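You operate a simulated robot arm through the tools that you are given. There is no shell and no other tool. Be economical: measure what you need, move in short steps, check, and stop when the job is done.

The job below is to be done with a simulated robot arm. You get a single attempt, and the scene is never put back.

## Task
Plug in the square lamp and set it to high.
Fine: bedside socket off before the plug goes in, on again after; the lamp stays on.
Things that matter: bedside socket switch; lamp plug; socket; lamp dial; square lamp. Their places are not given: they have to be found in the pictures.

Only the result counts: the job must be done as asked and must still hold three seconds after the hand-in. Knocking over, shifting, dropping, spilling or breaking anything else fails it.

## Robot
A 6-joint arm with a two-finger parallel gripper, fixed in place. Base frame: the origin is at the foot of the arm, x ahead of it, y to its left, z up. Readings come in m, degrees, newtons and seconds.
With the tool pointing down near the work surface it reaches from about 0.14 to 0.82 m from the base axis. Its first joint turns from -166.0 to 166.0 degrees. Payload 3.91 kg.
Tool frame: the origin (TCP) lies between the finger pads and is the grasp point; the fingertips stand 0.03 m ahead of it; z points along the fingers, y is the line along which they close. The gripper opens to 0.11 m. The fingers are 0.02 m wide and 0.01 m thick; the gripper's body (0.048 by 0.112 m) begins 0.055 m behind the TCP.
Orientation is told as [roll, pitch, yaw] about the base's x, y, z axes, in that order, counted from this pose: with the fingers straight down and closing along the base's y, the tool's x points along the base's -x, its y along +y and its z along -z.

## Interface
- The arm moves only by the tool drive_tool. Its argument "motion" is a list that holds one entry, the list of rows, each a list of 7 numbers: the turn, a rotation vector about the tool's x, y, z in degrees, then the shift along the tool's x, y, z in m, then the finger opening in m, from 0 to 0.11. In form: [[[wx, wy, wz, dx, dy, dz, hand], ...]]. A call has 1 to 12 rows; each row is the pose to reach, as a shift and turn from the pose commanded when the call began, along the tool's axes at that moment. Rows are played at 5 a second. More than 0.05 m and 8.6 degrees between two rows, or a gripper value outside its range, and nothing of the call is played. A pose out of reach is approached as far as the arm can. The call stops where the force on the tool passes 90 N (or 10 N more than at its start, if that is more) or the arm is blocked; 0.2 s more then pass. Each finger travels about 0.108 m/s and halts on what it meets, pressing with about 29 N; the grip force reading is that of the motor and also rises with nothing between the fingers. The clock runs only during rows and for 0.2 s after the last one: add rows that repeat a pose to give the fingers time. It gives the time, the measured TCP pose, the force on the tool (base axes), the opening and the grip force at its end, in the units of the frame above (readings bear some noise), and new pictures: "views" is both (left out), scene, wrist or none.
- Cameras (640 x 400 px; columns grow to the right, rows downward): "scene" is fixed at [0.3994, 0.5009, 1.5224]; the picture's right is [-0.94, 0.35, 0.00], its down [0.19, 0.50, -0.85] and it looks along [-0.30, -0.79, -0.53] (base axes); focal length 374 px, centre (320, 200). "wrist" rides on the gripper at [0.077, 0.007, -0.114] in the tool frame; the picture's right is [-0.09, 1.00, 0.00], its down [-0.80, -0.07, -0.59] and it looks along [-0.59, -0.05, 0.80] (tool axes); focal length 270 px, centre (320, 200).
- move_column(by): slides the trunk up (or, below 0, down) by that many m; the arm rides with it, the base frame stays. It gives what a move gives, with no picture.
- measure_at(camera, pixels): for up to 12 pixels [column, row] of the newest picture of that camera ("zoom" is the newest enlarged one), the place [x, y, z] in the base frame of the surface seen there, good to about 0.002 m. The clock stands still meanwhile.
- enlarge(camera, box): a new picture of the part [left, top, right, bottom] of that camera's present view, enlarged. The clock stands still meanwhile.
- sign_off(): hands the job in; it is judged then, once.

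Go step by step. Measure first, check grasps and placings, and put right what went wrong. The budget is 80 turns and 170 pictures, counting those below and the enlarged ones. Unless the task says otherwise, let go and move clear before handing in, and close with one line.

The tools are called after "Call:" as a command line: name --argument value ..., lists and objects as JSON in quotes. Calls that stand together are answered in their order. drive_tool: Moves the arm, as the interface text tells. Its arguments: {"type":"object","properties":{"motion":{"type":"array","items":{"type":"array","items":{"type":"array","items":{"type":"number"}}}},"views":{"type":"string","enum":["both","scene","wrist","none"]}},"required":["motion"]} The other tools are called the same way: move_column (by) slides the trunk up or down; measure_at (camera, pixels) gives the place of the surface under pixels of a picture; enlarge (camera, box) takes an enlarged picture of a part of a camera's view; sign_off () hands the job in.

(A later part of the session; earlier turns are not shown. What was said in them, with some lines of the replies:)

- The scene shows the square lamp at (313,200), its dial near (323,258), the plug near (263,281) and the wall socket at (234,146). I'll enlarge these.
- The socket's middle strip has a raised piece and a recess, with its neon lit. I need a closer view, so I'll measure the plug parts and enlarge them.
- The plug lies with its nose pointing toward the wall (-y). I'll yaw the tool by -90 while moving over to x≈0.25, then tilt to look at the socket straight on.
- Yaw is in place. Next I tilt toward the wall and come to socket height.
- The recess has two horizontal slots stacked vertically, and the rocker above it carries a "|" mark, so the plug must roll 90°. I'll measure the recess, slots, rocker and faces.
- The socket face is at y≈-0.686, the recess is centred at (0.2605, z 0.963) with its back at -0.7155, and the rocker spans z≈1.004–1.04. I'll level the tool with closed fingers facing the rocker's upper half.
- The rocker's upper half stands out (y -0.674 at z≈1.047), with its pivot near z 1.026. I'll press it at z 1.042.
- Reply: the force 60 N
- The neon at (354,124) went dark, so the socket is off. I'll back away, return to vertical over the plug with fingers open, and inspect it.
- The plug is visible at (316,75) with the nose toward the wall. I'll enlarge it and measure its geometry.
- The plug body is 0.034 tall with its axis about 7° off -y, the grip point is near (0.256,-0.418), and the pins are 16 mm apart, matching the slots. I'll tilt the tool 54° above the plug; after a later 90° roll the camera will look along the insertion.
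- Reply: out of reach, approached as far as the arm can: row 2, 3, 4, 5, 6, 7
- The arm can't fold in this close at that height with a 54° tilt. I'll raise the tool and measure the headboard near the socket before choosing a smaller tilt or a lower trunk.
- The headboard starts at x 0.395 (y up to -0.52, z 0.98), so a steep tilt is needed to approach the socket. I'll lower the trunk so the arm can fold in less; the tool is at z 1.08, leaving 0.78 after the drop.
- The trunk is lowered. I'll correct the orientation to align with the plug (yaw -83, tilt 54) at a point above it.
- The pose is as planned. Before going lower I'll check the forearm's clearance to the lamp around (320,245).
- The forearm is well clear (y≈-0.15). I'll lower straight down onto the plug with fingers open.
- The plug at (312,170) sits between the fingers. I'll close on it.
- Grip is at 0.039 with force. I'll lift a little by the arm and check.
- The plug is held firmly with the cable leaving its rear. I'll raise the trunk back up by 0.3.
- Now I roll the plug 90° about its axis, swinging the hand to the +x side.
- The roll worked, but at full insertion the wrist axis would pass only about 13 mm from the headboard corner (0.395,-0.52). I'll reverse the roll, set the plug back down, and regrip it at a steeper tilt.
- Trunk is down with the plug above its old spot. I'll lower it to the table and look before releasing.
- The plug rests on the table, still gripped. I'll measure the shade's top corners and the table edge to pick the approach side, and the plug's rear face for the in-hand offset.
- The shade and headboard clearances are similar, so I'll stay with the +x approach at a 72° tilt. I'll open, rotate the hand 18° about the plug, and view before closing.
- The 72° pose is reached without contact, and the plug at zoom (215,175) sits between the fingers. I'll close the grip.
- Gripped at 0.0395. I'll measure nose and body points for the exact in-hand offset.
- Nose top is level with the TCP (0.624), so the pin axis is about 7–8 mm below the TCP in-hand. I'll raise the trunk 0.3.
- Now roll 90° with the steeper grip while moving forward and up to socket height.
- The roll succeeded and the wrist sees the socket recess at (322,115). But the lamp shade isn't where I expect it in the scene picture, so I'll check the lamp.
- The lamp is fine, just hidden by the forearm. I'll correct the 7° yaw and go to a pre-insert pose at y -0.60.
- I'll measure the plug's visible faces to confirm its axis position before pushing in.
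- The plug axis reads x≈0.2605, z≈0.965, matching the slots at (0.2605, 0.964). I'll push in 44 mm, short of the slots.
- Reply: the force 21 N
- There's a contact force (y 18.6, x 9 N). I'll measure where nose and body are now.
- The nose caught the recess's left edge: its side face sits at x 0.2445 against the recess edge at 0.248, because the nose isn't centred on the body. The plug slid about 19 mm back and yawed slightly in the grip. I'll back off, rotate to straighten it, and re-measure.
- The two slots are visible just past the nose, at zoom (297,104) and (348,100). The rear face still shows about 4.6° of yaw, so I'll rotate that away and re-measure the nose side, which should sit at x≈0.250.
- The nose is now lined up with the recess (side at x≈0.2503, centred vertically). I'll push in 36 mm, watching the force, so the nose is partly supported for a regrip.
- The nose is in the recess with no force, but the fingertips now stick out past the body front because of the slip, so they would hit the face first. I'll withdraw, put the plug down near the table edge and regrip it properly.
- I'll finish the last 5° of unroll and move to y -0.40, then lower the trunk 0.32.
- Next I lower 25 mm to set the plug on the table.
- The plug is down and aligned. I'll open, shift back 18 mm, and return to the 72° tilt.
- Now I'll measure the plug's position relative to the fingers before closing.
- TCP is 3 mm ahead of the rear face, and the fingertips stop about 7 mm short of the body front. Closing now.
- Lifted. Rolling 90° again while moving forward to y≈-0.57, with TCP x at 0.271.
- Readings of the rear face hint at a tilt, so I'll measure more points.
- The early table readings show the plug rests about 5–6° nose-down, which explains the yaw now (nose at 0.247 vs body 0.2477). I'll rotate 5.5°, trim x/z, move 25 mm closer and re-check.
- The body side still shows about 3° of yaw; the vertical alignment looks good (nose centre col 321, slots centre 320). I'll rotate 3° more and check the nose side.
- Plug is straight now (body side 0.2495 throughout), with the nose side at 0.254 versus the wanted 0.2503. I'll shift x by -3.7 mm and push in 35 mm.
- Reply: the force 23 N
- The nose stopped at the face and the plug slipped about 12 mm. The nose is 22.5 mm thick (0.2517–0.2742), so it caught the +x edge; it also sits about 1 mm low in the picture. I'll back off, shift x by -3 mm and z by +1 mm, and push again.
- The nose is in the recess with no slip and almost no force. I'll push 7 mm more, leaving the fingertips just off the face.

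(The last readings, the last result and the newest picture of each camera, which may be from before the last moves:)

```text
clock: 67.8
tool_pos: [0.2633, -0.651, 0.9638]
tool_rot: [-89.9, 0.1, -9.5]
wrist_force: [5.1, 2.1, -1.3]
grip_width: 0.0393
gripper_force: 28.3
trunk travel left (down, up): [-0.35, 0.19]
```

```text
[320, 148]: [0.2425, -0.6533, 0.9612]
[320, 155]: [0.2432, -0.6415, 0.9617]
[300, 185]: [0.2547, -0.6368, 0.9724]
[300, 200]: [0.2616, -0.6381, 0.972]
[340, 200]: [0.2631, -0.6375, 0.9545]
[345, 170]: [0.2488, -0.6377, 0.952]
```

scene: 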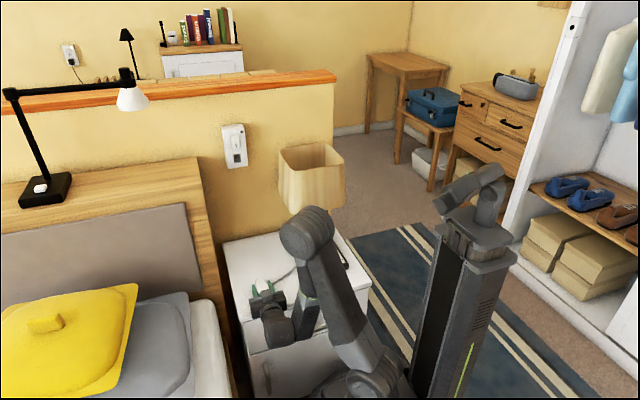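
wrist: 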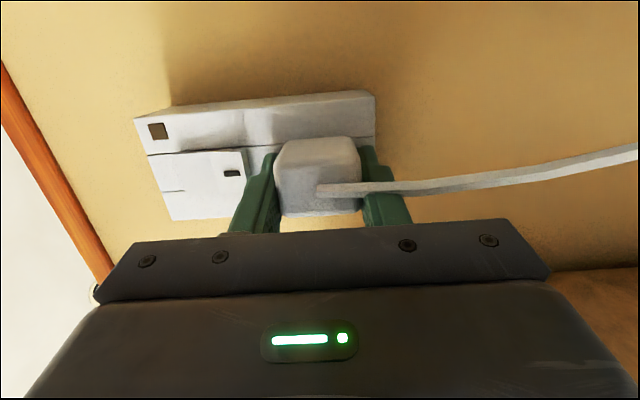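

The plug followed (rear at -0.6375, gap about 6 mm) with a small +x reaction. I'll trim x by +1.5 mm, open by only 2 mm per side, slide the fingers back 10 mm and regrip while the recess and lower finger support the plug.

Call:
drive_tool --motion '[[[0, 0, 0, -0.0015, 0, -0.0002, 0.02], [0, 0, 0, -0.0015, 0, -0.0002, 0.044], [0, 0, 0, -0.0015, 0, -0.0002, 0.044], [0, 0, 0, 0.0002, 0, -0.0101, 0.044], [0, 0, 0, 0.0002, 0, -0.0101, 0.02], [0, 0, 0, 0.0002, 0, -0.0101, 0.02]]]' --views "wrist"

Call:
measure_at --camera "wrist" --pixels '[[320, 148], [320, 155], [300, 185], [300, 200], [340, 200], [345, 170]]'

```text
clock: 69.2
tool_pos: [0.2634, -0.643, 0.9623]
tool_rot: [-89.9, 0.1, -9.5]
wrist_force: [-0.3, 0.3, -0.2]
grip_width: 0.0395
gripper_force: 29.0
trunk travel left (down, up): [-0.35, 0.19]
```

wrist: 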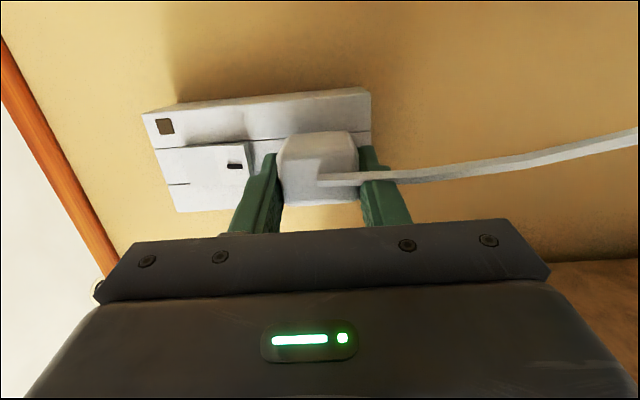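

```text
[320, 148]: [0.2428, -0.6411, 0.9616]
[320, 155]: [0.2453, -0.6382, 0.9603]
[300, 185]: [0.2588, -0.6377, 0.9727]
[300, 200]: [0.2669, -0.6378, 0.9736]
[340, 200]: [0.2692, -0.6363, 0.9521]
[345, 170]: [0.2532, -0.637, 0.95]
```

The plug stayed put and is regripped (TCP 5.5 mm ahead of its rear). Pushing the last millimetres.

Call:
drive_tool --motion '[[[0, 0, 0, -0.0005, 0, 0.003, 0.02], [0, 0, 0, -0.0009, 0, 0.0055, 0.02], [0, 0, 0, -0.0013, 0, 0.0079, 0.02], [0, 0, 0, -0.0013, 0, 0.0079, 0.02]]]' --views "wrist"

Call:
enlarge --camera "wrist" --box '[250, 90, 390, 220]'

Call:
measure_at --camera "wrist" --pixels '[[320, 148], [320, 155], [300, 185], [300, 200], [340, 200], [345, 170]]'

```text
clock: 70.2
tool_pos: [0.2645, -0.6476, 0.9623]
tool_rot: [-89.9, 0.2, -9.5]
wrist_force: [-0.5, 22.3, -6.3]
grip_width: 0.0396
gripper_force: 29.6
trunk travel left (down, up): [-0.35, 0.19]
```

wrist: 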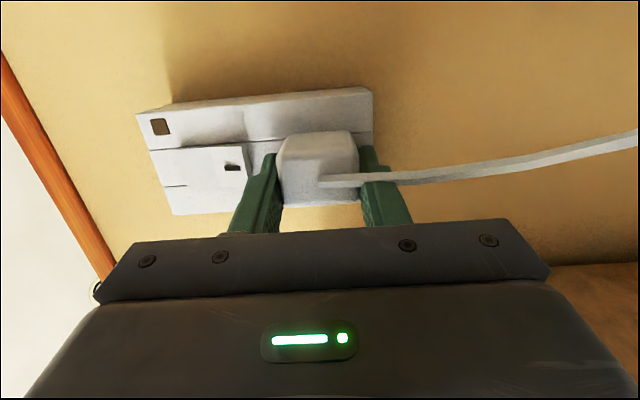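

```text
3.08 times, centred on (320, 155) of wrist
```

zoom: 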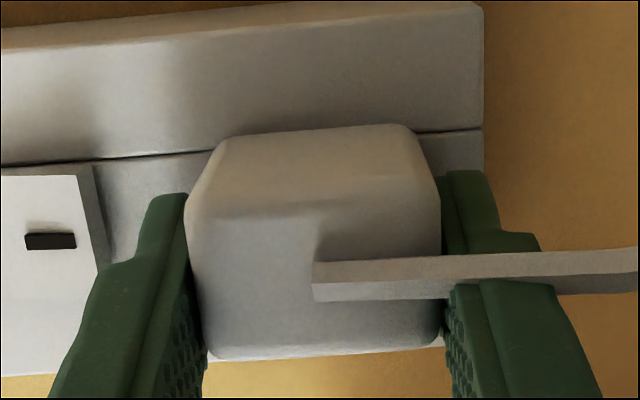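

```text
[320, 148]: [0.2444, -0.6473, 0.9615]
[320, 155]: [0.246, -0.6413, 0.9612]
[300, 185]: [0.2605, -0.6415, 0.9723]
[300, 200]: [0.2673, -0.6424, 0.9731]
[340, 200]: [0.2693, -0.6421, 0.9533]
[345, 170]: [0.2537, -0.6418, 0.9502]
```

It stopped at 22 N with the rear at -0.642. I'll check whether the body front touches the face.

Call:
measure_at --camera "zoom" --pixels '[[260, 136], [320, 130], [380, 126], [320, 136], [320, 145], [320, 118], [260, 124], [400, 116], [320, 160], [320, 126]]'

Call:
enlarge --camera "wrist" --box '[290, 115, 360, 155]'

Call:
enlarge --camera "scene" --box '[220, 125, 260, 175]'

```text
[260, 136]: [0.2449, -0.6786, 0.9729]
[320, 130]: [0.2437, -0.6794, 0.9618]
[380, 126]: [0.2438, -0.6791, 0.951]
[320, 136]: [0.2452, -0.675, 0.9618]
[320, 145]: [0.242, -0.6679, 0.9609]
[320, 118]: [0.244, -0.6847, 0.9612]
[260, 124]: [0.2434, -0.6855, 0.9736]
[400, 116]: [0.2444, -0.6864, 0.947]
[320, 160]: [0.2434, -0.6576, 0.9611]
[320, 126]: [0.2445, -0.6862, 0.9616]
```

```text
9.14 times, centred on (325, 135) of wrist
```

zoom: 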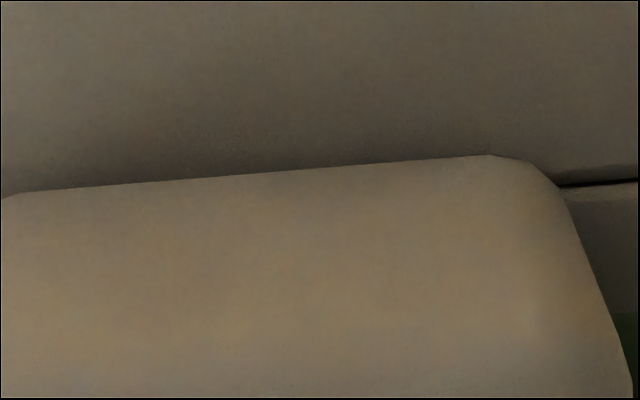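

```text
8.00 times, centred on (240, 150) of scene
```

zoom: 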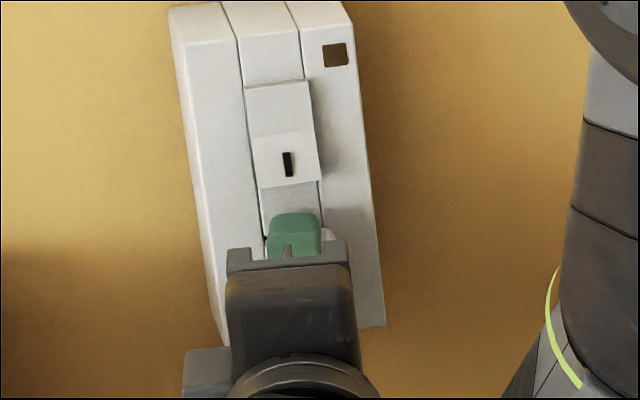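

The body front reads about -0.68 to -0.683, so it's near or at full seat. I'll release and back off straight to see whether it holds, then press the rear with closed fingers.

Call:
drive_tool --motion '[[[0, 0, 0, -0.0003, 0, 0.002, 0.02], [0, 0, 0, -0.0003, 0, 0.002, 0.05], [0, 0, 0, -0.0003, 0, 0.002, 0.06], [0, 0, 0, 0.003, 0, -0.02, 0.06], [0, 0, 0, 0.006, 0, -0.04, 0.06], [0, 0, 0, 0.01, 0, -0.06, 0.06]]]' --views "wrist"

Call:
enlarge --camera "wrist" --box '[250, 90, 390, 220]'

Call:
enlarge --camera "scene" --box '[220, 125, 260, 175]'

```text
clock: 71.6
tool_pos: [0.2646, -0.5894, 0.9626]
tool_rot: [-90.0, 0.0, -9.5]
wrist_force: [0.1, 0.5, 0.0]
grip_width: 0.0599
gripper_force: 0.1
trunk travel left (down, up): [-0.35, 0.19]
```

wrist: 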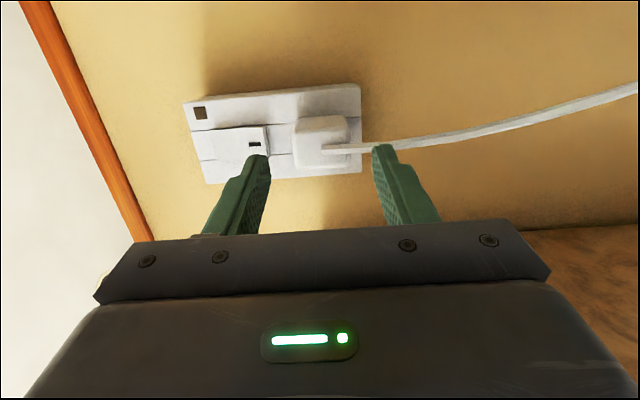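

```text
3.08 times, centred on (320, 155) of wrist
```

zoom: 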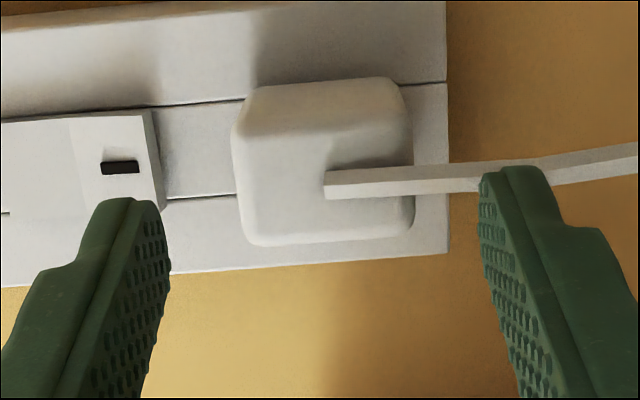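

```text
8.00 times, centred on (240, 150) of scene
```

zoom: 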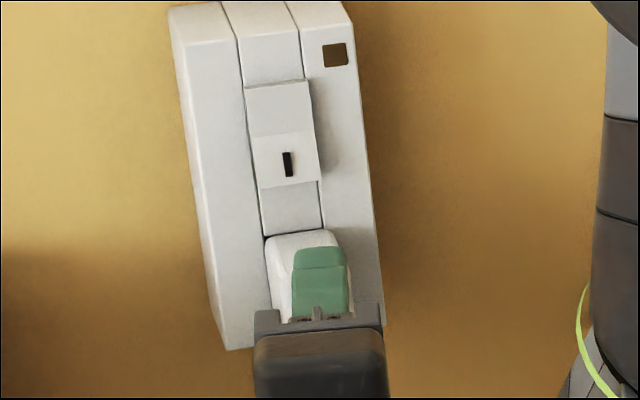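

The plug stays in the socket. I'll measure its rear face to press it home off the cable.

Call:
measure_at --camera "zoom" --pixels '[[240, 250], [280, 290], [310, 260]]'

Call:
measure_at --camera "wrist" --pixels '[[305, 140], [305, 160], [320, 138], [345, 160], [340, 138], [305, 150], [310, 167], [330, 122], [315, 123]]'

```text
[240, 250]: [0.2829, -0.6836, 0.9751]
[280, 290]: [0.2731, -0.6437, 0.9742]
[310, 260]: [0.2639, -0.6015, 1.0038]
```

```text
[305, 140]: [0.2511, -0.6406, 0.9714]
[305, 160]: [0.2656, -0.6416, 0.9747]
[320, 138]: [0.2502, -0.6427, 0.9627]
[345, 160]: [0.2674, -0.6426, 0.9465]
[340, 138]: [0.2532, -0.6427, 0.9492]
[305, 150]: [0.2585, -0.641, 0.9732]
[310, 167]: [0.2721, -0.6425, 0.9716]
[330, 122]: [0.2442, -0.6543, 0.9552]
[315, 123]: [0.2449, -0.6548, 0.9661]
```

The rear is flat at y -0.642. I'll close the fingers and press above the cable at z≈0.974.

Call:
drive_tool --motion '[[[0, 0, 0, 0.003, -0.012, 0.0005, 0.03], [0, 0, 0, 0.003, -0.012, 0.0005, 0.0], [0, 0, 0, 0.003, -0.012, 0.0005, 0.0], [0, 0, 0, 0.0, -0.012, 0.018, 0.0], [0, 0, 0, -0.0007, -0.012, 0.0222, 0.0], [0, 0, 0, -0.0013, -0.012, 0.026, 0.0], [0, 0, 0, -0.002, -0.012, 0.03, 0.0], [0, 0, 0, -0.0025, -0.012, 0.033, 0.0]]]' --views "wrist"

Call:
enlarge --camera "wrist" --box '[250, 90, 390, 220]'

Call:
measure_at --camera "zoom" --pixels '[[320, 140], [350, 140], [300, 150], [380, 200], [380, 160], [250, 180]]'

```text
clock: 73.3
tool_pos: [0.2611, -0.6113, 0.9761]
tool_rot: [-89.6, 0.5, -9.3]
wrist_force: [-2.3, 79.0, 6.5]
grip_width: 0.0
gripper_force: 29.4
trunk travel left (down, up): [-0.35, 0.19]
stopped in row 8: the force on the tool passed its limit (the readings are from after the stop); the commanded pose is now the measured one
```

wrist: 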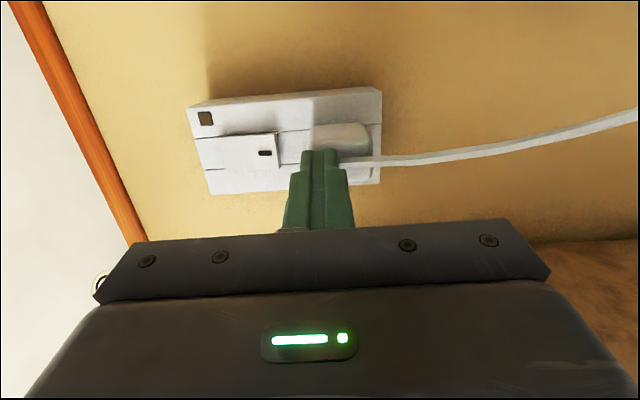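

```text
3.08 times, centred on (320, 155) of wrist
```

zoom: 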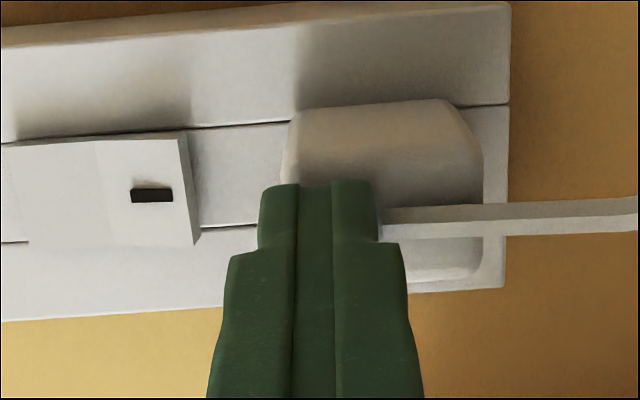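

```text
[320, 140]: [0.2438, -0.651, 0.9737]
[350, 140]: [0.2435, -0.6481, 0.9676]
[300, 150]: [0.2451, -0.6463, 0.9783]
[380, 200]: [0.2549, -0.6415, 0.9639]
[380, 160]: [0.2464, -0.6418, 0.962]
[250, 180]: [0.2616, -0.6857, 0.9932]
```

The rear stays at -0.642 under 79 N, so it's a hard stop and the plug is fully home. Now I retreat, rise to z 1.011 and press the rocker's lower "|" half to switch the socket on.

Call:
drive_tool --motion '[[[0, 0, 0, 0.003, 0, -0.015, 0], [0, 0, 0, 0.006, 0, -0.03, 0], [0, 0, 0, 0.006, -0.035, -0.03, 0], [0, 0, 0, 0.0, -0.035, 0.005, 0], [0, 0, 0, -0.004, -0.035, 0.028, 0], [0, 0, 0, -0.0055, -0.035, 0.035, 0], [0, 0, 0, -0.0065, -0.035, 0.04, 0], [0, 0, 0, -0.007, -0.035, 0.0445, 0]]]' --views "wrist"

Call:
enlarge --camera "scene" --box '[210, 115, 270, 185]'

```text
clock: 74.9
tool_pos: [0.2584, -0.6473, 1.0056]
tool_rot: [-89.0, 0.7, -9.4]
wrist_force: [-10.1, 84.2, 4.6]
grip_width: 0.0
gripper_force: 28.8
trunk travel left (down, up): [-0.35, 0.19]
stopped in row 7: the force on the tool passed its limit (the readings are from after the stop); the commanded pose is now the measured one
```

wrist: 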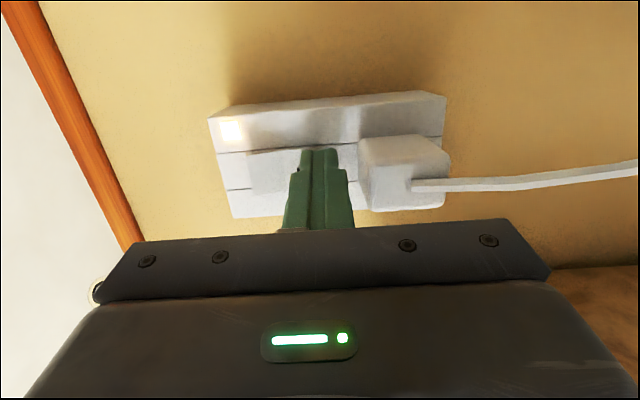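

```text
5.71 times, centred on (240, 150) of scene
```

zoom: 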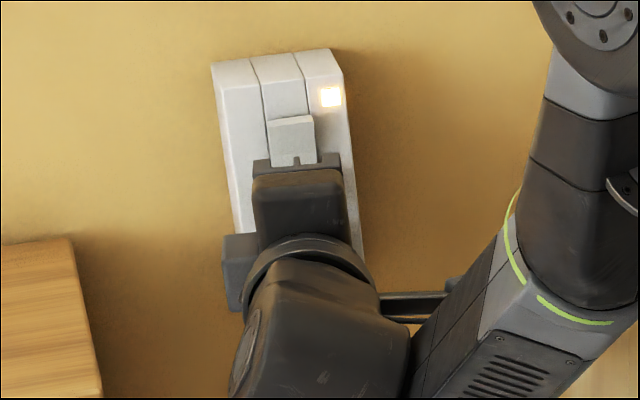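

The neon at (330,97) is lit again, so the socket is on with the plug in. Next the dial: I'll retreat and unroll the hand to the upright family.

Call:
drive_tool --motion '[[[0, 0, 0, 0.005, 0, -0.03, 0], [0, 0, 0, 0.0115, 0, -0.069, 0], [-1.4, 0, 8.4, 0.013, 0, -0.08, 0], [-2.8, 0, 16.8, 0.015, 0, -0.091, 0], [-4.2, 0, 25.1, 0.017, 0, -0.102, 0], [-5.6, 0, 33.5, 0.0185, 0, -0.113, 0], [-7.0, 0, 41.9, 0.02, 0, -0.124, 0], [-8.4, 0, 50.3, 0.022, 0, -0.135, 0], [-9.8, 0, 58.7, 0.024, 0, -0.146, 0], [-11.2, 0, 67.1, 0.0255, 0, -0.157, 0], [-12.6, 0, 75.4, 0.027, 0, -0.164, 0], [-14.0, 0, 83.8, 0.028, 0, -0.17, 0]]]' --views "scene"

Call:
measure_at --camera "scene" --pixels '[[323, 256], [324, 250], [313, 266], [333, 262], [321, 248], [300, 262], [340, 258], [313, 240], [325, 235], [300, 213], [340, 205], [262, 250]]'

Call:
enlarge --camera "scene" --box '[290, 230, 354, 275]'

```text
clock: 77.5
tool_pos: [0.2596, -0.4846, 1.0058]
tool_rot: [-26.4, -77.9, -63.8]
wrist_force: [0.1, 0.2, 0.1]
grip_width: 0.0001
gripper_force: 28.7
trunk travel left (down, up): [-0.35, 0.19]
```

scene: 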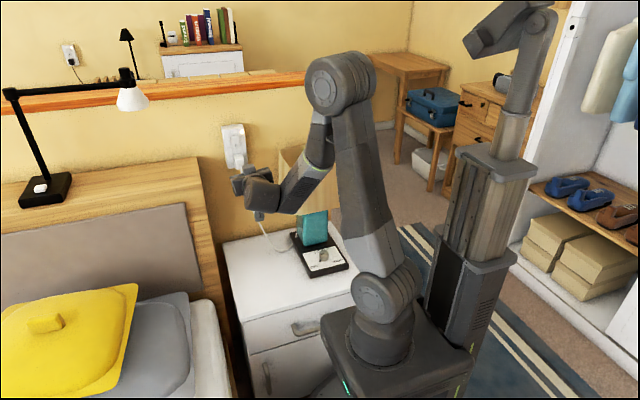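

```text
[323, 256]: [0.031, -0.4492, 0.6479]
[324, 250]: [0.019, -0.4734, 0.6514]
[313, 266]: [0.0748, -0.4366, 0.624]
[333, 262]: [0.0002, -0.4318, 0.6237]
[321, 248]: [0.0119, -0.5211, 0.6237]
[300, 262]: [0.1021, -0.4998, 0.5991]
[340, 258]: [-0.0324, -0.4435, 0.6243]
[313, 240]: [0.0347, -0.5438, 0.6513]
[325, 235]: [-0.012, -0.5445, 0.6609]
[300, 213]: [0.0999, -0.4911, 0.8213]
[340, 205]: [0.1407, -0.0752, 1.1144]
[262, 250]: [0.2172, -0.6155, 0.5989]
```

```text
8.89 times, centred on (322, 252) of scene
```

zoom: 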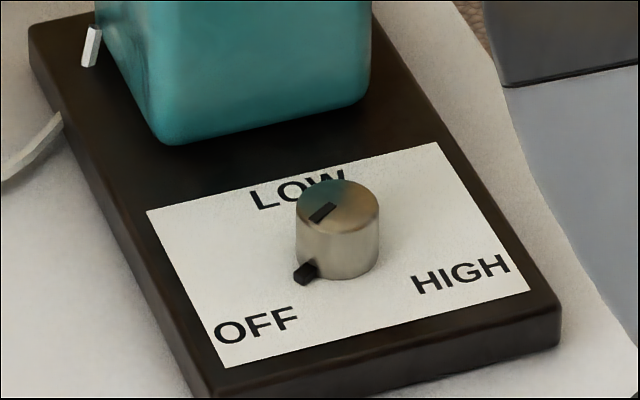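

Clear view of the knob at zoom (338,230) with its pointer toward OFF. Measuring knob, pointer and labels.

Call:
measure_at --camera "zoom" --pixels '[[338, 208], [300, 213], [375, 205], [345, 185], [335, 232], [318, 213], [303, 275], [255, 325], [460, 272], [295, 190], [338, 275], [230, 70]]'

```text
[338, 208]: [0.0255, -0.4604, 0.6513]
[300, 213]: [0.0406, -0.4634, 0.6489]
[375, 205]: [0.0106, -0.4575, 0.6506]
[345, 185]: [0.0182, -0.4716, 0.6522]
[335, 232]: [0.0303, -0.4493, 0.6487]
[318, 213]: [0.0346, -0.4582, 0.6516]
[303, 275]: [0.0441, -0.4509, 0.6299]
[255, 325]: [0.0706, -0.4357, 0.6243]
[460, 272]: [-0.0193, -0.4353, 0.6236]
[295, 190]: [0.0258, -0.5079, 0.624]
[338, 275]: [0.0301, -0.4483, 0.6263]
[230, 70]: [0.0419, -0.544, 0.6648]
```

Knob centre (0.0255,-0.460), radius 15 mm, top z 0.652; OFF at 28°, LOW at -90°, HIGH at 151°, so it's a 237° clockwise turn from above. I'll bring the tool to a 20° lean (away from the shade) in stages.

Call:
drive_tool --motion '[[[-0.41, 0, 2.47, -0.01, -0.0013, -0.032, 0.03], [-0.82, 0, 4.93, -0.0196, -0.0026, -0.0641, 0.06], [-0.82, 0, 4.93, -0.0196, -0.0026, -0.0641, 0.06]]]' --views "none"

Call:
drive_tool --motion '[[[0, 7.56, 0, 0.0006, -0.02, -0.0037, 0.06], [0, 15.1, 0, 0.0012, -0.04, -0.0074, 0.06], [0, 22.7, 0, 0.0019, -0.06, -0.0111, 0.06], [0, 30.25, 0, 0.0025, -0.08, -0.0148, 0.06], [0, 37.8, 0, 0.0031, -0.1, -0.0185, 0.06], [0, 45.4, 0, 0.0038, -0.12, -0.0222, 0.06], [0, 52.9, 0, 0.0044, -0.14, -0.0259, 0.06], [0, 60.5, 0, 0.005, -0.16, -0.0296, 0.06]]]' --views "scene"

```text
clock: 78.3
tool_pos: [0.2618, -0.4261, 1.0371]
tool_rot: [-2.8, -79.2, -87.5]
wrist_force: [1.3, 0.5, 0.5]
grip_width: 0.0599
gripper_force: 0.1
trunk travel left (down, up): [-0.35, 0.19]
```

```text
clock: 80.1
tool_pos: [0.1004, -0.3966, 1.0366]
tool_rot: [-0.6, -18.5, -89.8]
wrist_force: [0.2, 0.0, 0.8]
grip_width: 0.0598
gripper_force: 0.0
trunk travel left (down, up): [-0.35, 0.19]
```

scene: 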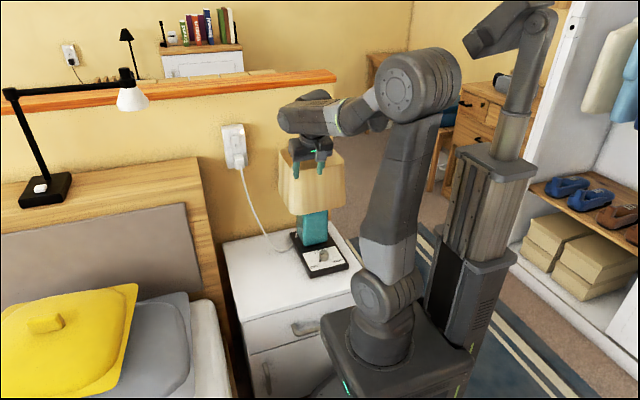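

The arm now comes in over the shade; I'll measure wrist and forearm positions relative to the shade before lowering.

Call:
measure_at --camera "scene" --pixels '[[290, 120], [310, 100], [330, 108], [352, 115], [375, 100], [385, 122], [305, 142], [315, 95], [330, 130], [293, 165], [341, 175], [310, 205]]'

Call:
enlarge --camera "scene" --box '[250, 40, 470, 260]'

```text
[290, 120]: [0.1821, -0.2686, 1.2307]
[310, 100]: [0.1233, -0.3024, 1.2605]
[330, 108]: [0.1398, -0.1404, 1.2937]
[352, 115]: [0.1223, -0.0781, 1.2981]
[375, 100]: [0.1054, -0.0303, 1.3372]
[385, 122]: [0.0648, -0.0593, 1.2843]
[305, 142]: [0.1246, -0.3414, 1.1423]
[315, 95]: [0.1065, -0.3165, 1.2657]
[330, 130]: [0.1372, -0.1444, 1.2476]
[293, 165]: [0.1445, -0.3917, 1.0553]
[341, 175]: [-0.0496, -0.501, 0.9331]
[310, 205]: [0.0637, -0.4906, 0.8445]
```

```text
1.82 times, centred on (360, 150) of scene
```

zoom: 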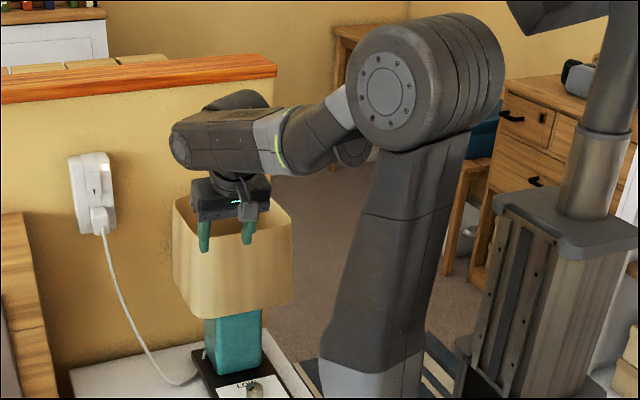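

Wrist clearance to the shade is ample. I'll move over to x≈0.0255, pre-rotate +45° about vertical, then lower the trunk 0.3.

Call:
drive_tool --motion '[[[-2.57, 0, -7.05, 0, -0.0125, 0, 0.06], [-5.13, 0, -14.1, 0, -0.025, 0, 0.06], [-7.7, 0, -21.15, 0, -0.0375, 0, 0.06], [-10.3, 0, -28.2, 0, -0.05, 0, 0.06], [-12.8, 0, -35.25, 0, -0.0625, 0, 0.06], [-15.4, 0, -42.3, 0, -0.075, 0, 0.06], [-15.4, 0, -42.3, 0, -0.075, 0, 0.06]]]' --views "scene"

```text
clock: 81.7
tool_pos: [0.0228, -0.3981, 1.0372]
tool_rot: [0.7, -18.7, -45.3]
wrist_force: [-0.8, -0.8, -0.2]
grip_width: 0.06
gripper_force: 0.0
trunk travel left (down, up): [-0.35, 0.19]
```

scene: 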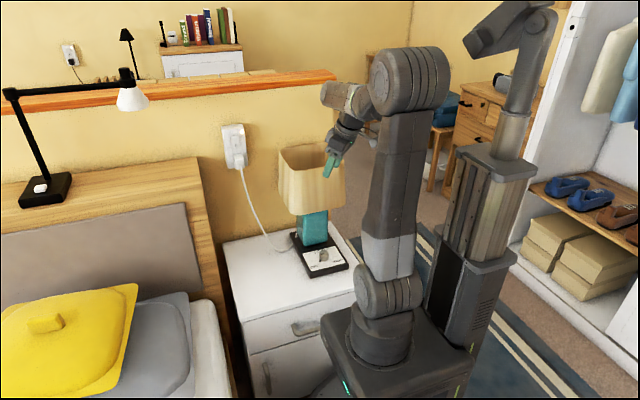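

Now I lower the trunk 0.3.

Call:
move_column --by -0.3

```text
clock: 84.7
tool_pos: [0.0241, -0.3972, 0.7368]
tool_rot: [0.6, -18.7, -45.2]
wrist_force: [-1.2, 0.0, 0.0]
grip_width: 0.06
gripper_force: 0.0
trunk travel left (down, up): [-0.05, 0.49]
```

I'll move in above the knob at z 0.69 and look.

Call:
drive_tool --motion '[[[0, 0, 0, -0.0096, -0.0145, 0.019, 0.06], [0, 0, 0, -0.0192, -0.029, 0.038, 0.06], [0, 0, 0, -0.0288, -0.0435, 0.0572, 0.06], [0, 0, 0, -0.0288, -0.0435, 0.0572, 0.06]]]'

Call:
enlarge --camera "scene" --box '[260, 170, 390, 290]'

```text
clock: 85.7
tool_pos: [0.0266, -0.4601, 0.691]
tool_rot: [0.5, -18.7, -45.2]
wrist_force: [0.6, -0.1, 0.6]
grip_width: 0.0598
gripper_force: 0.1
trunk travel left (down, up): [-0.05, 0.49]
```

scene: 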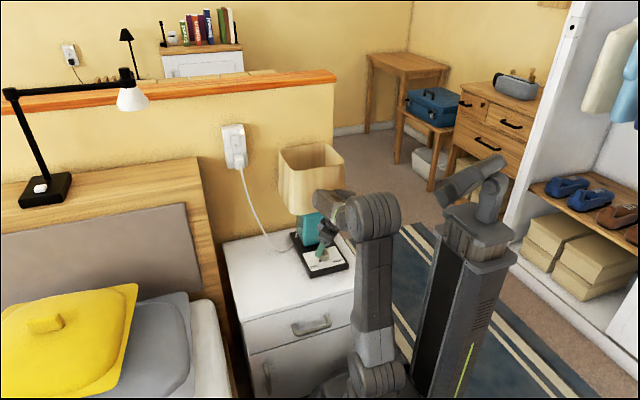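
wrist: 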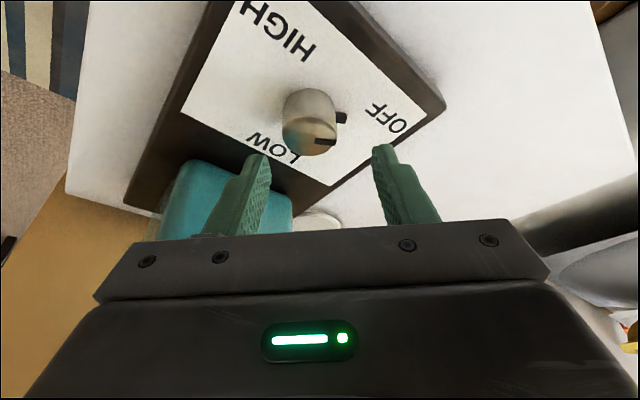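

```text
3.33 times, centred on (325, 230) of scene
```

zoom: 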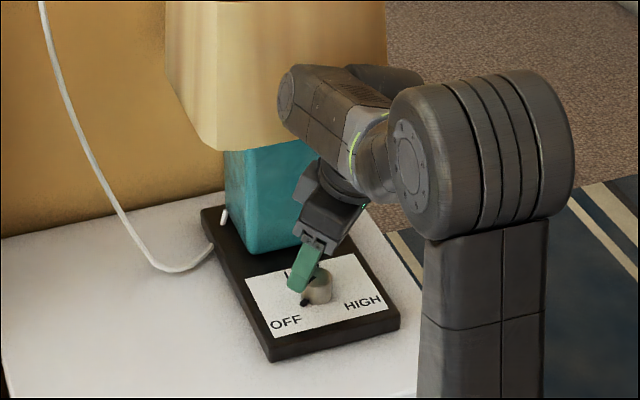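

The wrist view shows the knob at (310,122) with its pointer at (341,118). I'll measure the top to refine the centre.

Call:
measure_at --camera "wrist" --pixels '[[284, 140], [336, 138], [309, 154], [309, 125], [309, 140], [343, 118], [297, 105], [330, 152]]'

```text
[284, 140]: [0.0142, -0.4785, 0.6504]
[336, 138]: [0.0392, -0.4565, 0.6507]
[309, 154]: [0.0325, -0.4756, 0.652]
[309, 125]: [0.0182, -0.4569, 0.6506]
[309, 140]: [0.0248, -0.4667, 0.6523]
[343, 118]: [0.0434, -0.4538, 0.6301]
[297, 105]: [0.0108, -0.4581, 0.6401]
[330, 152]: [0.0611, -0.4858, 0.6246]
```

I'll lower to grip the upper part of the knob above the pointer nub, then close.

Call:
drive_tool --motion '[[[0, 0, 0, 0.007, -0.0031, 0.011, 0.06], [0, 0, 0, 0.0137, -0.0031, 0.0228, 0.06], [0, 0, 0, 0.0137, -0.0031, 0.0228, 0.04], [0, 0, 0, 0.0137, -0.0031, 0.0228, 0.025], [0, 0, 0, 0.0137, -0.0031, 0.0228, 0.02]]]'

Call:
enlarge --camera "scene" --box '[290, 220, 354, 275]'

```text
clock: 86.9
tool_pos: [0.0185, -0.458, 0.6649]
tool_rot: [0.5, -18.6, -45.2]
wrist_force: [-11.5, -11.4, -2.7]
grip_width: 0.0329
gripper_force: 45.2
trunk travel left (down, up): [-0.05, 0.49]
```

scene: 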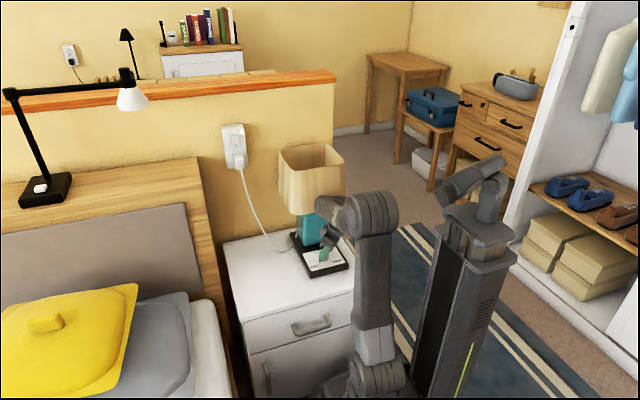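
wrist: 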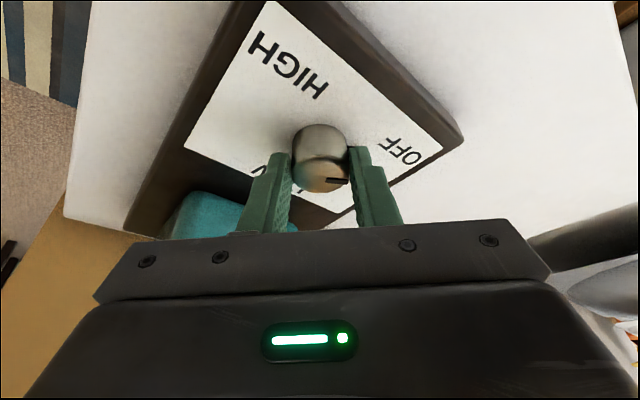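

```text
7.27 times, centred on (322, 248) of scene
```

zoom: 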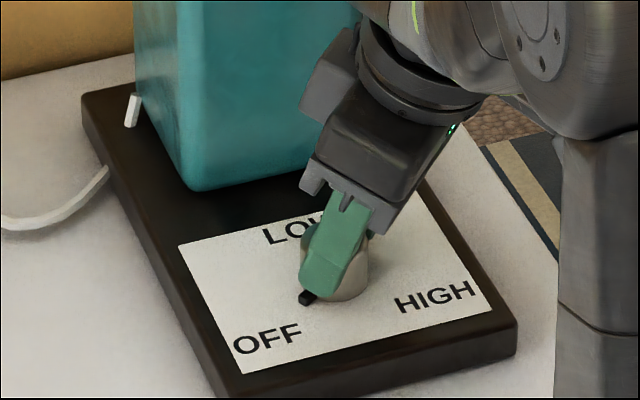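

Gripped at 0.033 with a slight side load, so the knob centre is about 2 mm toward -y_t. I'll relieve that and turn 80° clockwise around the knob axis.

Call:
drive_tool --motion '[[[0, 0, 0, 0, -0.0025, 0, 0.02], [2.56, 0, 7.58, -0.0001, -0.0015, 0, 0.02], [5.13, 0, 15.15, -0.0003, -0.0005, 0.0001, 0.02], [7.69, 0, 22.7, -0.0006, 0.0005, 0.0002, 0.02], [10.26, 0, 30.3, -0.001, 0.0014, 0.0004, 0.02], [12.8, 0, 37.9, -0.0016, 0.0023, 0.0005, 0.02], [15.4, 0, 45.5, -0.0023, 0.003, 0.0008, 0.02], [17.95, 0, 53.0, -0.0031, 0.0036, 0.0011, 0.02], [20.5, 0, 60.6, -0.004, 0.0042, 0.0013, 0.02], [23.1, 0, 68.2, -0.0048, 0.0045, 0.0016, 0.02], [25.6, 0, 75.8, -0.0058, 0.0048, 0.002, 0.02]]]'

Call:
enlarge --camera "scene" --box '[290, 220, 354, 275]'

```text
clock: 89.3
tool_pos: [0.0304, -0.4577, 0.6662]
tool_rot: [0.2, -18.1, -125.1]
wrist_force: [29.5, 20.2, -6.0]
grip_width: 0.033
gripper_force: 44.7
trunk travel left (down, up): [-0.05, 0.49]
```

scene: 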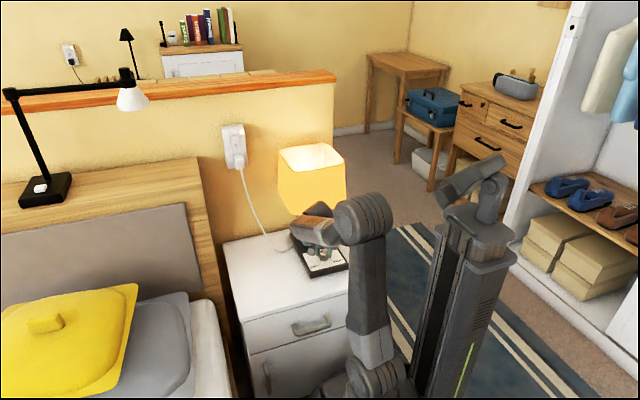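
wrist: 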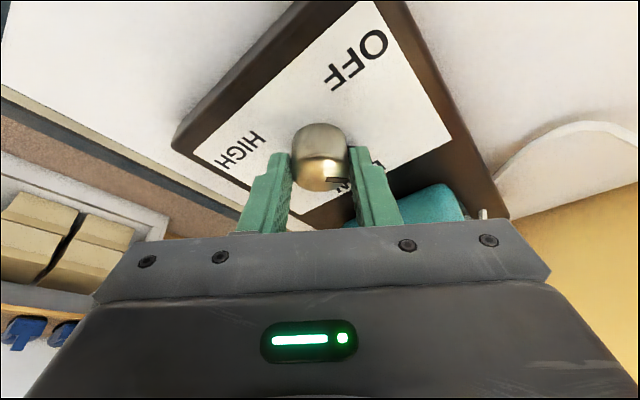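

```text
7.27 times, centred on (322, 248) of scene
```

zoom: 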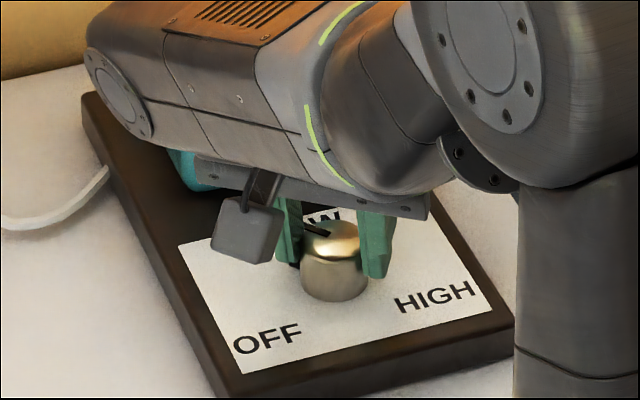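

The lamp lights up as the knob turns, so plug and switch work. The refined knob centre is (0.0253,-0.4648). I'll open and rotate back 80° for the next bite.

Call:
drive_tool --motion '[[[0, 0, 0, 0, 0, 0, 0.05], [0, 0, 0, 0, 0, 0, 0.07], [-2.56, 0, -7.58, -0.0005, -0.0006, 0.0002, 0.07], [-5.13, 0, -15.15, -0.0009, -0.0013, 0.0003, 0.07], [-7.69, 0, -22.7, -0.0014, -0.0019, 0.0005, 0.07], [-10.26, 0, -30.3, -0.0018, -0.0025, 0.0006, 0.07], [-12.8, 0, -37.9, -0.0023, -0.0032, 0.0008, 0.07], [-15.4, 0, -45.5, -0.0028, -0.0038, 0.001, 0.07], [-17.95, 0, -53.0, -0.0032, -0.0044, 0.0011, 0.07], [-20.5, 0, -60.6, -0.0037, -0.005, 0.0013, 0.07], [-23.1, 0, -68.2, -0.0041, -0.0057, 0.0014, 0.07], [-25.6, 0, -75.8, -0.0046, -0.0063, 0.0016, 0.07]]]' --views "wrist"

```text
clock: 91.9
tool_pos: [0.0191, -0.4594, 0.6658]
tool_rot: [0.6, -18.8, -45.2]
wrist_force: [0.1, 0.1, 0.9]
grip_width: 0.0699
gripper_force: 0.1
trunk travel left (down, up): [-0.05, 0.49]
```

wrist: 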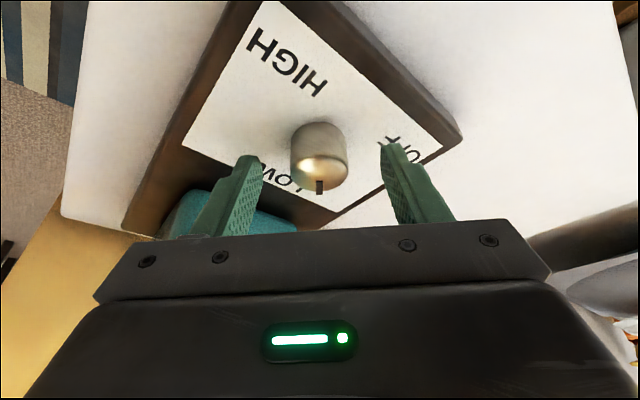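

Well centred now. Closing and turning another 80°.

Call:
drive_tool --motion '[[[0, 0, 0, 0, 0.0004, 0, 0.045], [0, 0, 0, 0, 0.0004, 0, 0.02], [2.56, 0, 7.58, -0.0001, 0.0015, 0, 0.02], [5.13, 0, 15.15, -0.0003, 0.0026, 0.0001, 0.02], [7.69, 0, 22.7, -0.0007, 0.0037, 0.0002, 0.02], [10.26, 0, 30.3, -0.0011, 0.0046, 0.0004, 0.02], [12.8, 0, 37.9, -0.0018, 0.0055, 0.0006, 0.02], [15.4, 0, 45.5, -0.0025, 0.0063, 0.0008, 0.02], [17.95, 0, 53.0, -0.0033, 0.007, 0.0011, 0.02], [20.5, 0, 60.6, -0.0043, 0.0076, 0.0014, 0.02], [23.1, 0, 68.2, -0.0052, 0.008, 0.0018, 0.02], [25.6, 0, 75.8, -0.0063, 0.0083, 0.0021, 0.02]]]' --views "wrist"

```text
clock: 94.5
tool_pos: [0.0299, -0.4589, 0.6664]
tool_rot: [0.1, -18.1, -125.1]
wrist_force: [-16.4, -12.6, -2.4]
grip_width: 0.0333
gripper_force: 44.9
trunk travel left (down, up): [-0.05, 0.49]
```

wrist: 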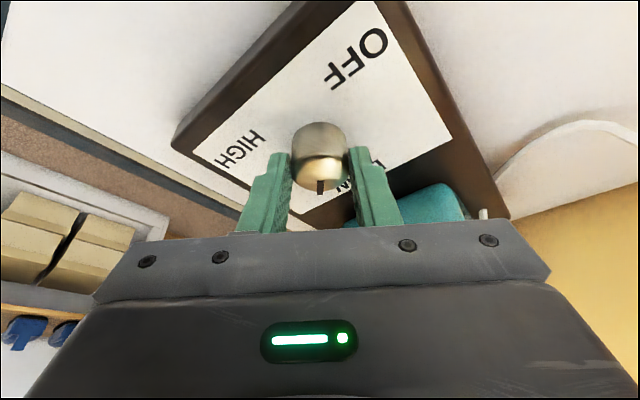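

Another 80° done. Repeating: open and rotate back 80°.

Call:
drive_tool --motion '[[[0, 0, 0, 0, 0, 0, 0.05], [0, 0, 0, 0, 0, 0, 0.07], [-2.56, 0, -7.58, -0.0006, -0.0008, 0.0002, 0.07], [-5.13, 0, -15.15, -0.0013, -0.0016, 0.0004, 0.07], [-7.69, 0, -22.7, -0.0019, -0.0024, 0.0006, 0.07], [-10.26, 0, -30.3, -0.0025, -0.0032, 0.0008, 0.07], [-12.8, 0, -37.9, -0.0032, -0.004, 0.001, 0.07], [-15.4, 0, -45.5, -0.0038, -0.0047, 0.0013, 0.07], [-17.95, 0, -53.0, -0.0044, -0.0055, 0.0015, 0.07], [-20.5, 0, -60.6, -0.005, -0.0063, 0.0017, 0.07], [-23.1, 0, -68.2, -0.0057, -0.0071, 0.0019, 0.07], [-25.6, 0, -75.8, -0.0063, -0.0079, 0.0021, 0.07]]]'

Call:
enlarge --camera "wrist" --box '[240, 60, 400, 210]'

Call:
measure_at --camera "wrist" --pixels '[[318, 165], [300, 165], [345, 165]]'

```text
clock: 97.1
tool_pos: [0.0194, -0.4587, 0.6653]
tool_rot: [0.6, -18.7, -45.0]
wrist_force: [0.0, 0.4, 0.3]
grip_width: 0.0698
gripper_force: 0.1
trunk travel left (down, up): [-0.05, 0.49]
```

scene: 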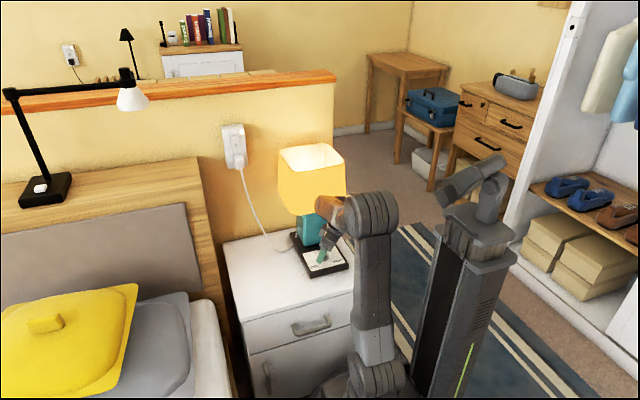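
wrist: 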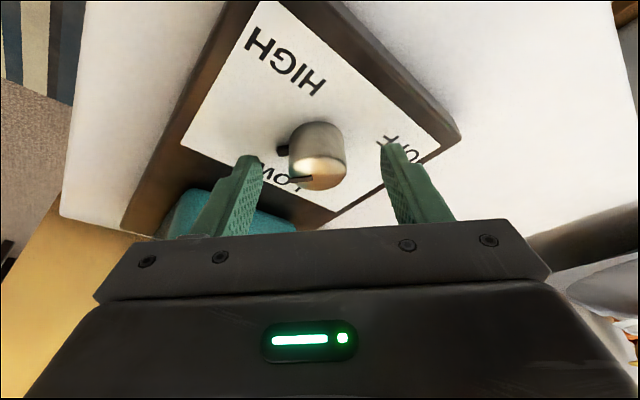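

```text
2.67 times, centred on (320, 135) of wrist
```

zoom: 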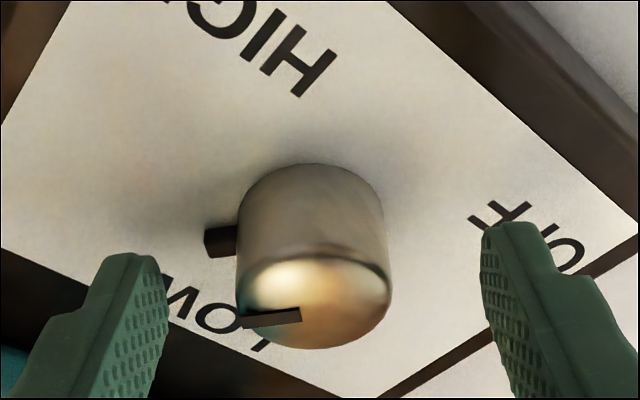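

```text
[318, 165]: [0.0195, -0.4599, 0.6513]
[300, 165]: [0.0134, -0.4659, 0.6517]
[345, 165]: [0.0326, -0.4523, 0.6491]
```

The pointer is about 17° past LOW, on the way to HIGH, as expected. I'll close slightly higher, clear of the nub, and turn the last 77°.

Call:
drive_tool --motion '[[[0, 0, 0, -0.0006, 0, -0.0019, 0.045], [0, 0, 0, -0.0006, 0, -0.0019, 0.02], [2.47, 0, 7.29, -0.0007, 0.0011, -0.0019, 0.02], [4.94, 0, 14.6, -0.0009, 0.0021, -0.0018, 0.02], [7.4, 0, 21.9, -0.0012, 0.0031, -0.0017, 0.02], [9.87, 0, 29.2, -0.0017, 0.0041, -0.0015, 0.02], [12.3, 0, 36.5, -0.0023, 0.0049, -0.0013, 0.02], [14.8, 0, 43.8, -0.003, 0.0057, -0.0011, 0.02], [17.3, 0, 51.1, -0.0037, 0.0064, -0.0008, 0.02], [19.75, 0, 58.4, -0.0046, 0.007, -0.0006, 0.02], [22.2, 0, 65.6, -0.0056, 0.0075, -0.0002, 0.02], [24.7, 0, 72.9, -0.0065, 0.0078, 0.0001, 0.02]]]'

Call:
enlarge --camera "scene" --box '[290, 220, 354, 275]'

Call:
enlarge --camera "wrist" --box '[200, 80, 400, 240]'

```text
clock: 99.7
tool_pos: [0.0288, -0.459, 0.666]
tool_rot: [0.0, -18.0, -122.2]
wrist_force: [-21.8, -10.8, -2.3]
grip_width: 0.033
gripper_force: 44.8
trunk travel left (down, up): [-0.05, 0.49]
```

scene: 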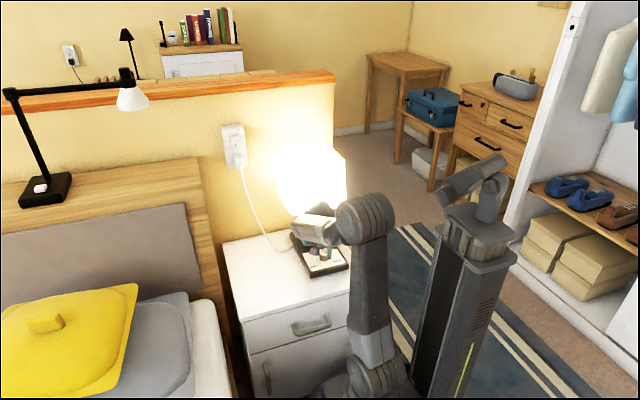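
wrist: 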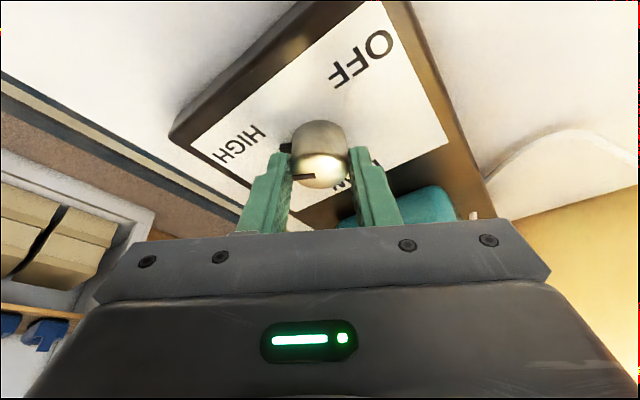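

```text
7.27 times, centred on (322, 248) of scene
```

zoom: 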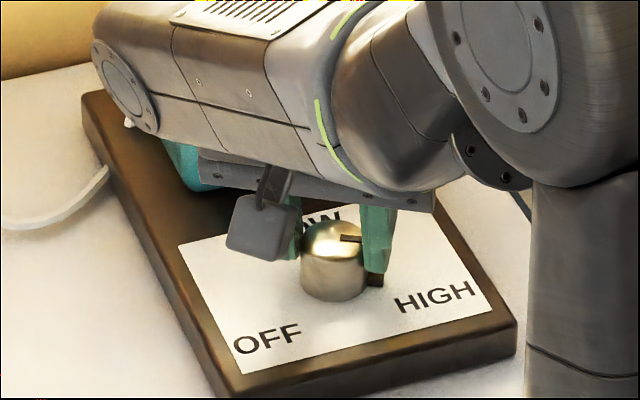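

```text
2.50 times, centred on (300, 160) of wrist
```

zoom: 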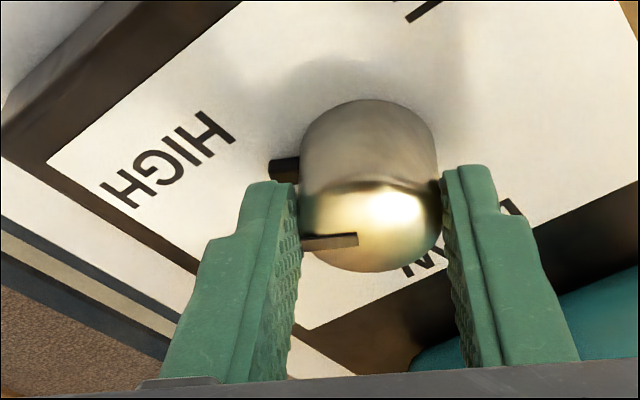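

The lamp is now bright. I'll measure the pointer nub's angle against HIGH.

Call:
measure_at --camera "wrist" --pixels '[[286, 148], [238, 146], [319, 170], [298, 178], [312, 177]]'

Call:
measure_at --camera "scene" --pixels '[[330, 259], [329, 260]]'

```text
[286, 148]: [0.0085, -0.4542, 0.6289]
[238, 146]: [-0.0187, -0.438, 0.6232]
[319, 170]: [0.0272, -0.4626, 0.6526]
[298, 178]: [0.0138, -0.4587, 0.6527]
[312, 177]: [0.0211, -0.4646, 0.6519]
```

```text
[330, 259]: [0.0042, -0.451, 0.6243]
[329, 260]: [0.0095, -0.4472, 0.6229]
```

The pointer is at 148° against the label's 147°, so it's on HIGH. Releasing and backing away along the tool axis.

Call:
drive_tool --motion '[[[0, 0, 0, 0, 0, 0, 0.05], [0, 0, 0, 0, 0, 0, 0.07], [0, 0, 0, 0, 0, 0, 0.07], [0, 0, 0, 0, 0, -0.03, 0.07], [0, 0, 0, 0, 0, -0.07, 0.07], [0, 0, 0, 0, 0, -0.11, 0.07], [0, 0, 0, 0.03, 0, -0.14, 0.07], [0, 0, 0, 0.06, 0, -0.16, 0.07]]]'

Call:
enlarge --camera "scene" --box '[205, 110, 365, 290]'

Call:
enlarge --camera "scene" --box '[290, 230, 354, 275]'

```text
clock: 101.5
tool_pos: [0.084, -0.3673, 0.7998]
tool_rot: [0.1, -18.1, -122.0]
wrist_force: [-0.3, 0.0, -0.4]
grip_width: 0.0701
gripper_force: 0.1
trunk travel left (down, up): [-0.05, 0.49]
```

scene: 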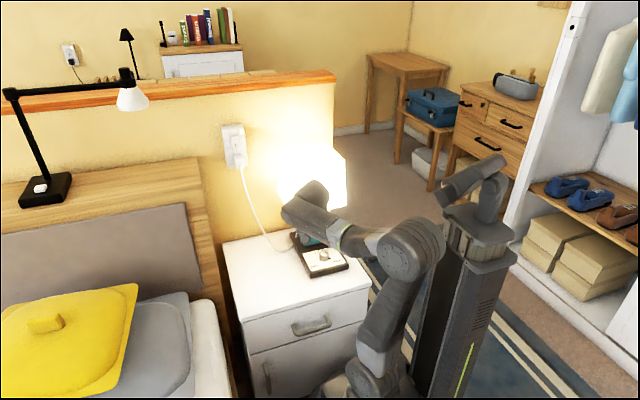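
wrist: 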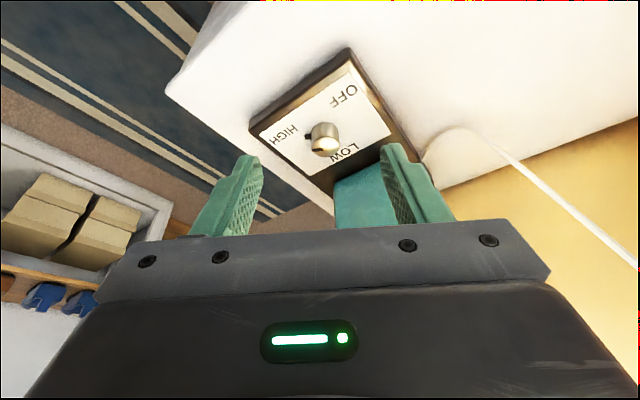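

```text
2.22 times, centred on (285, 200) of scene
```

zoom: 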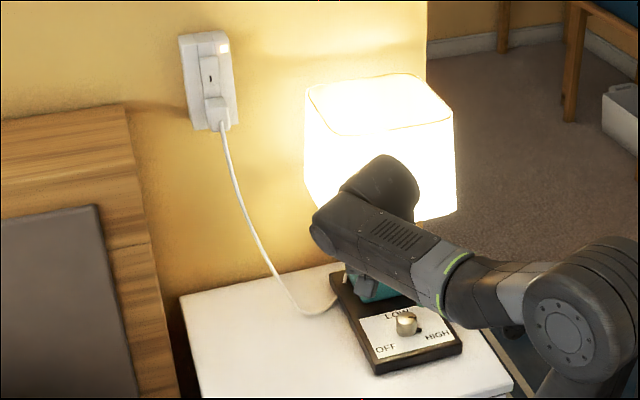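

```text
8.89 times, centred on (322, 252) of scene
```

zoom: 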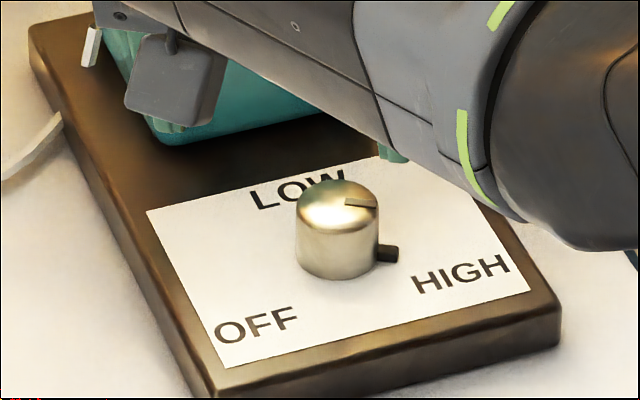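

The lamp is on bright, the dial points to HIGH, the neon is lit, the plug is seated, and the lamp base sits at the same pixels as before. The hand is clear, so I'm handing in.

Call:
sign_off

```text
The job is handed in.
```

The square lamp is plugged in and lit on high. The bedside socket was off when the plug went in and is on again now, and the hand is clear.
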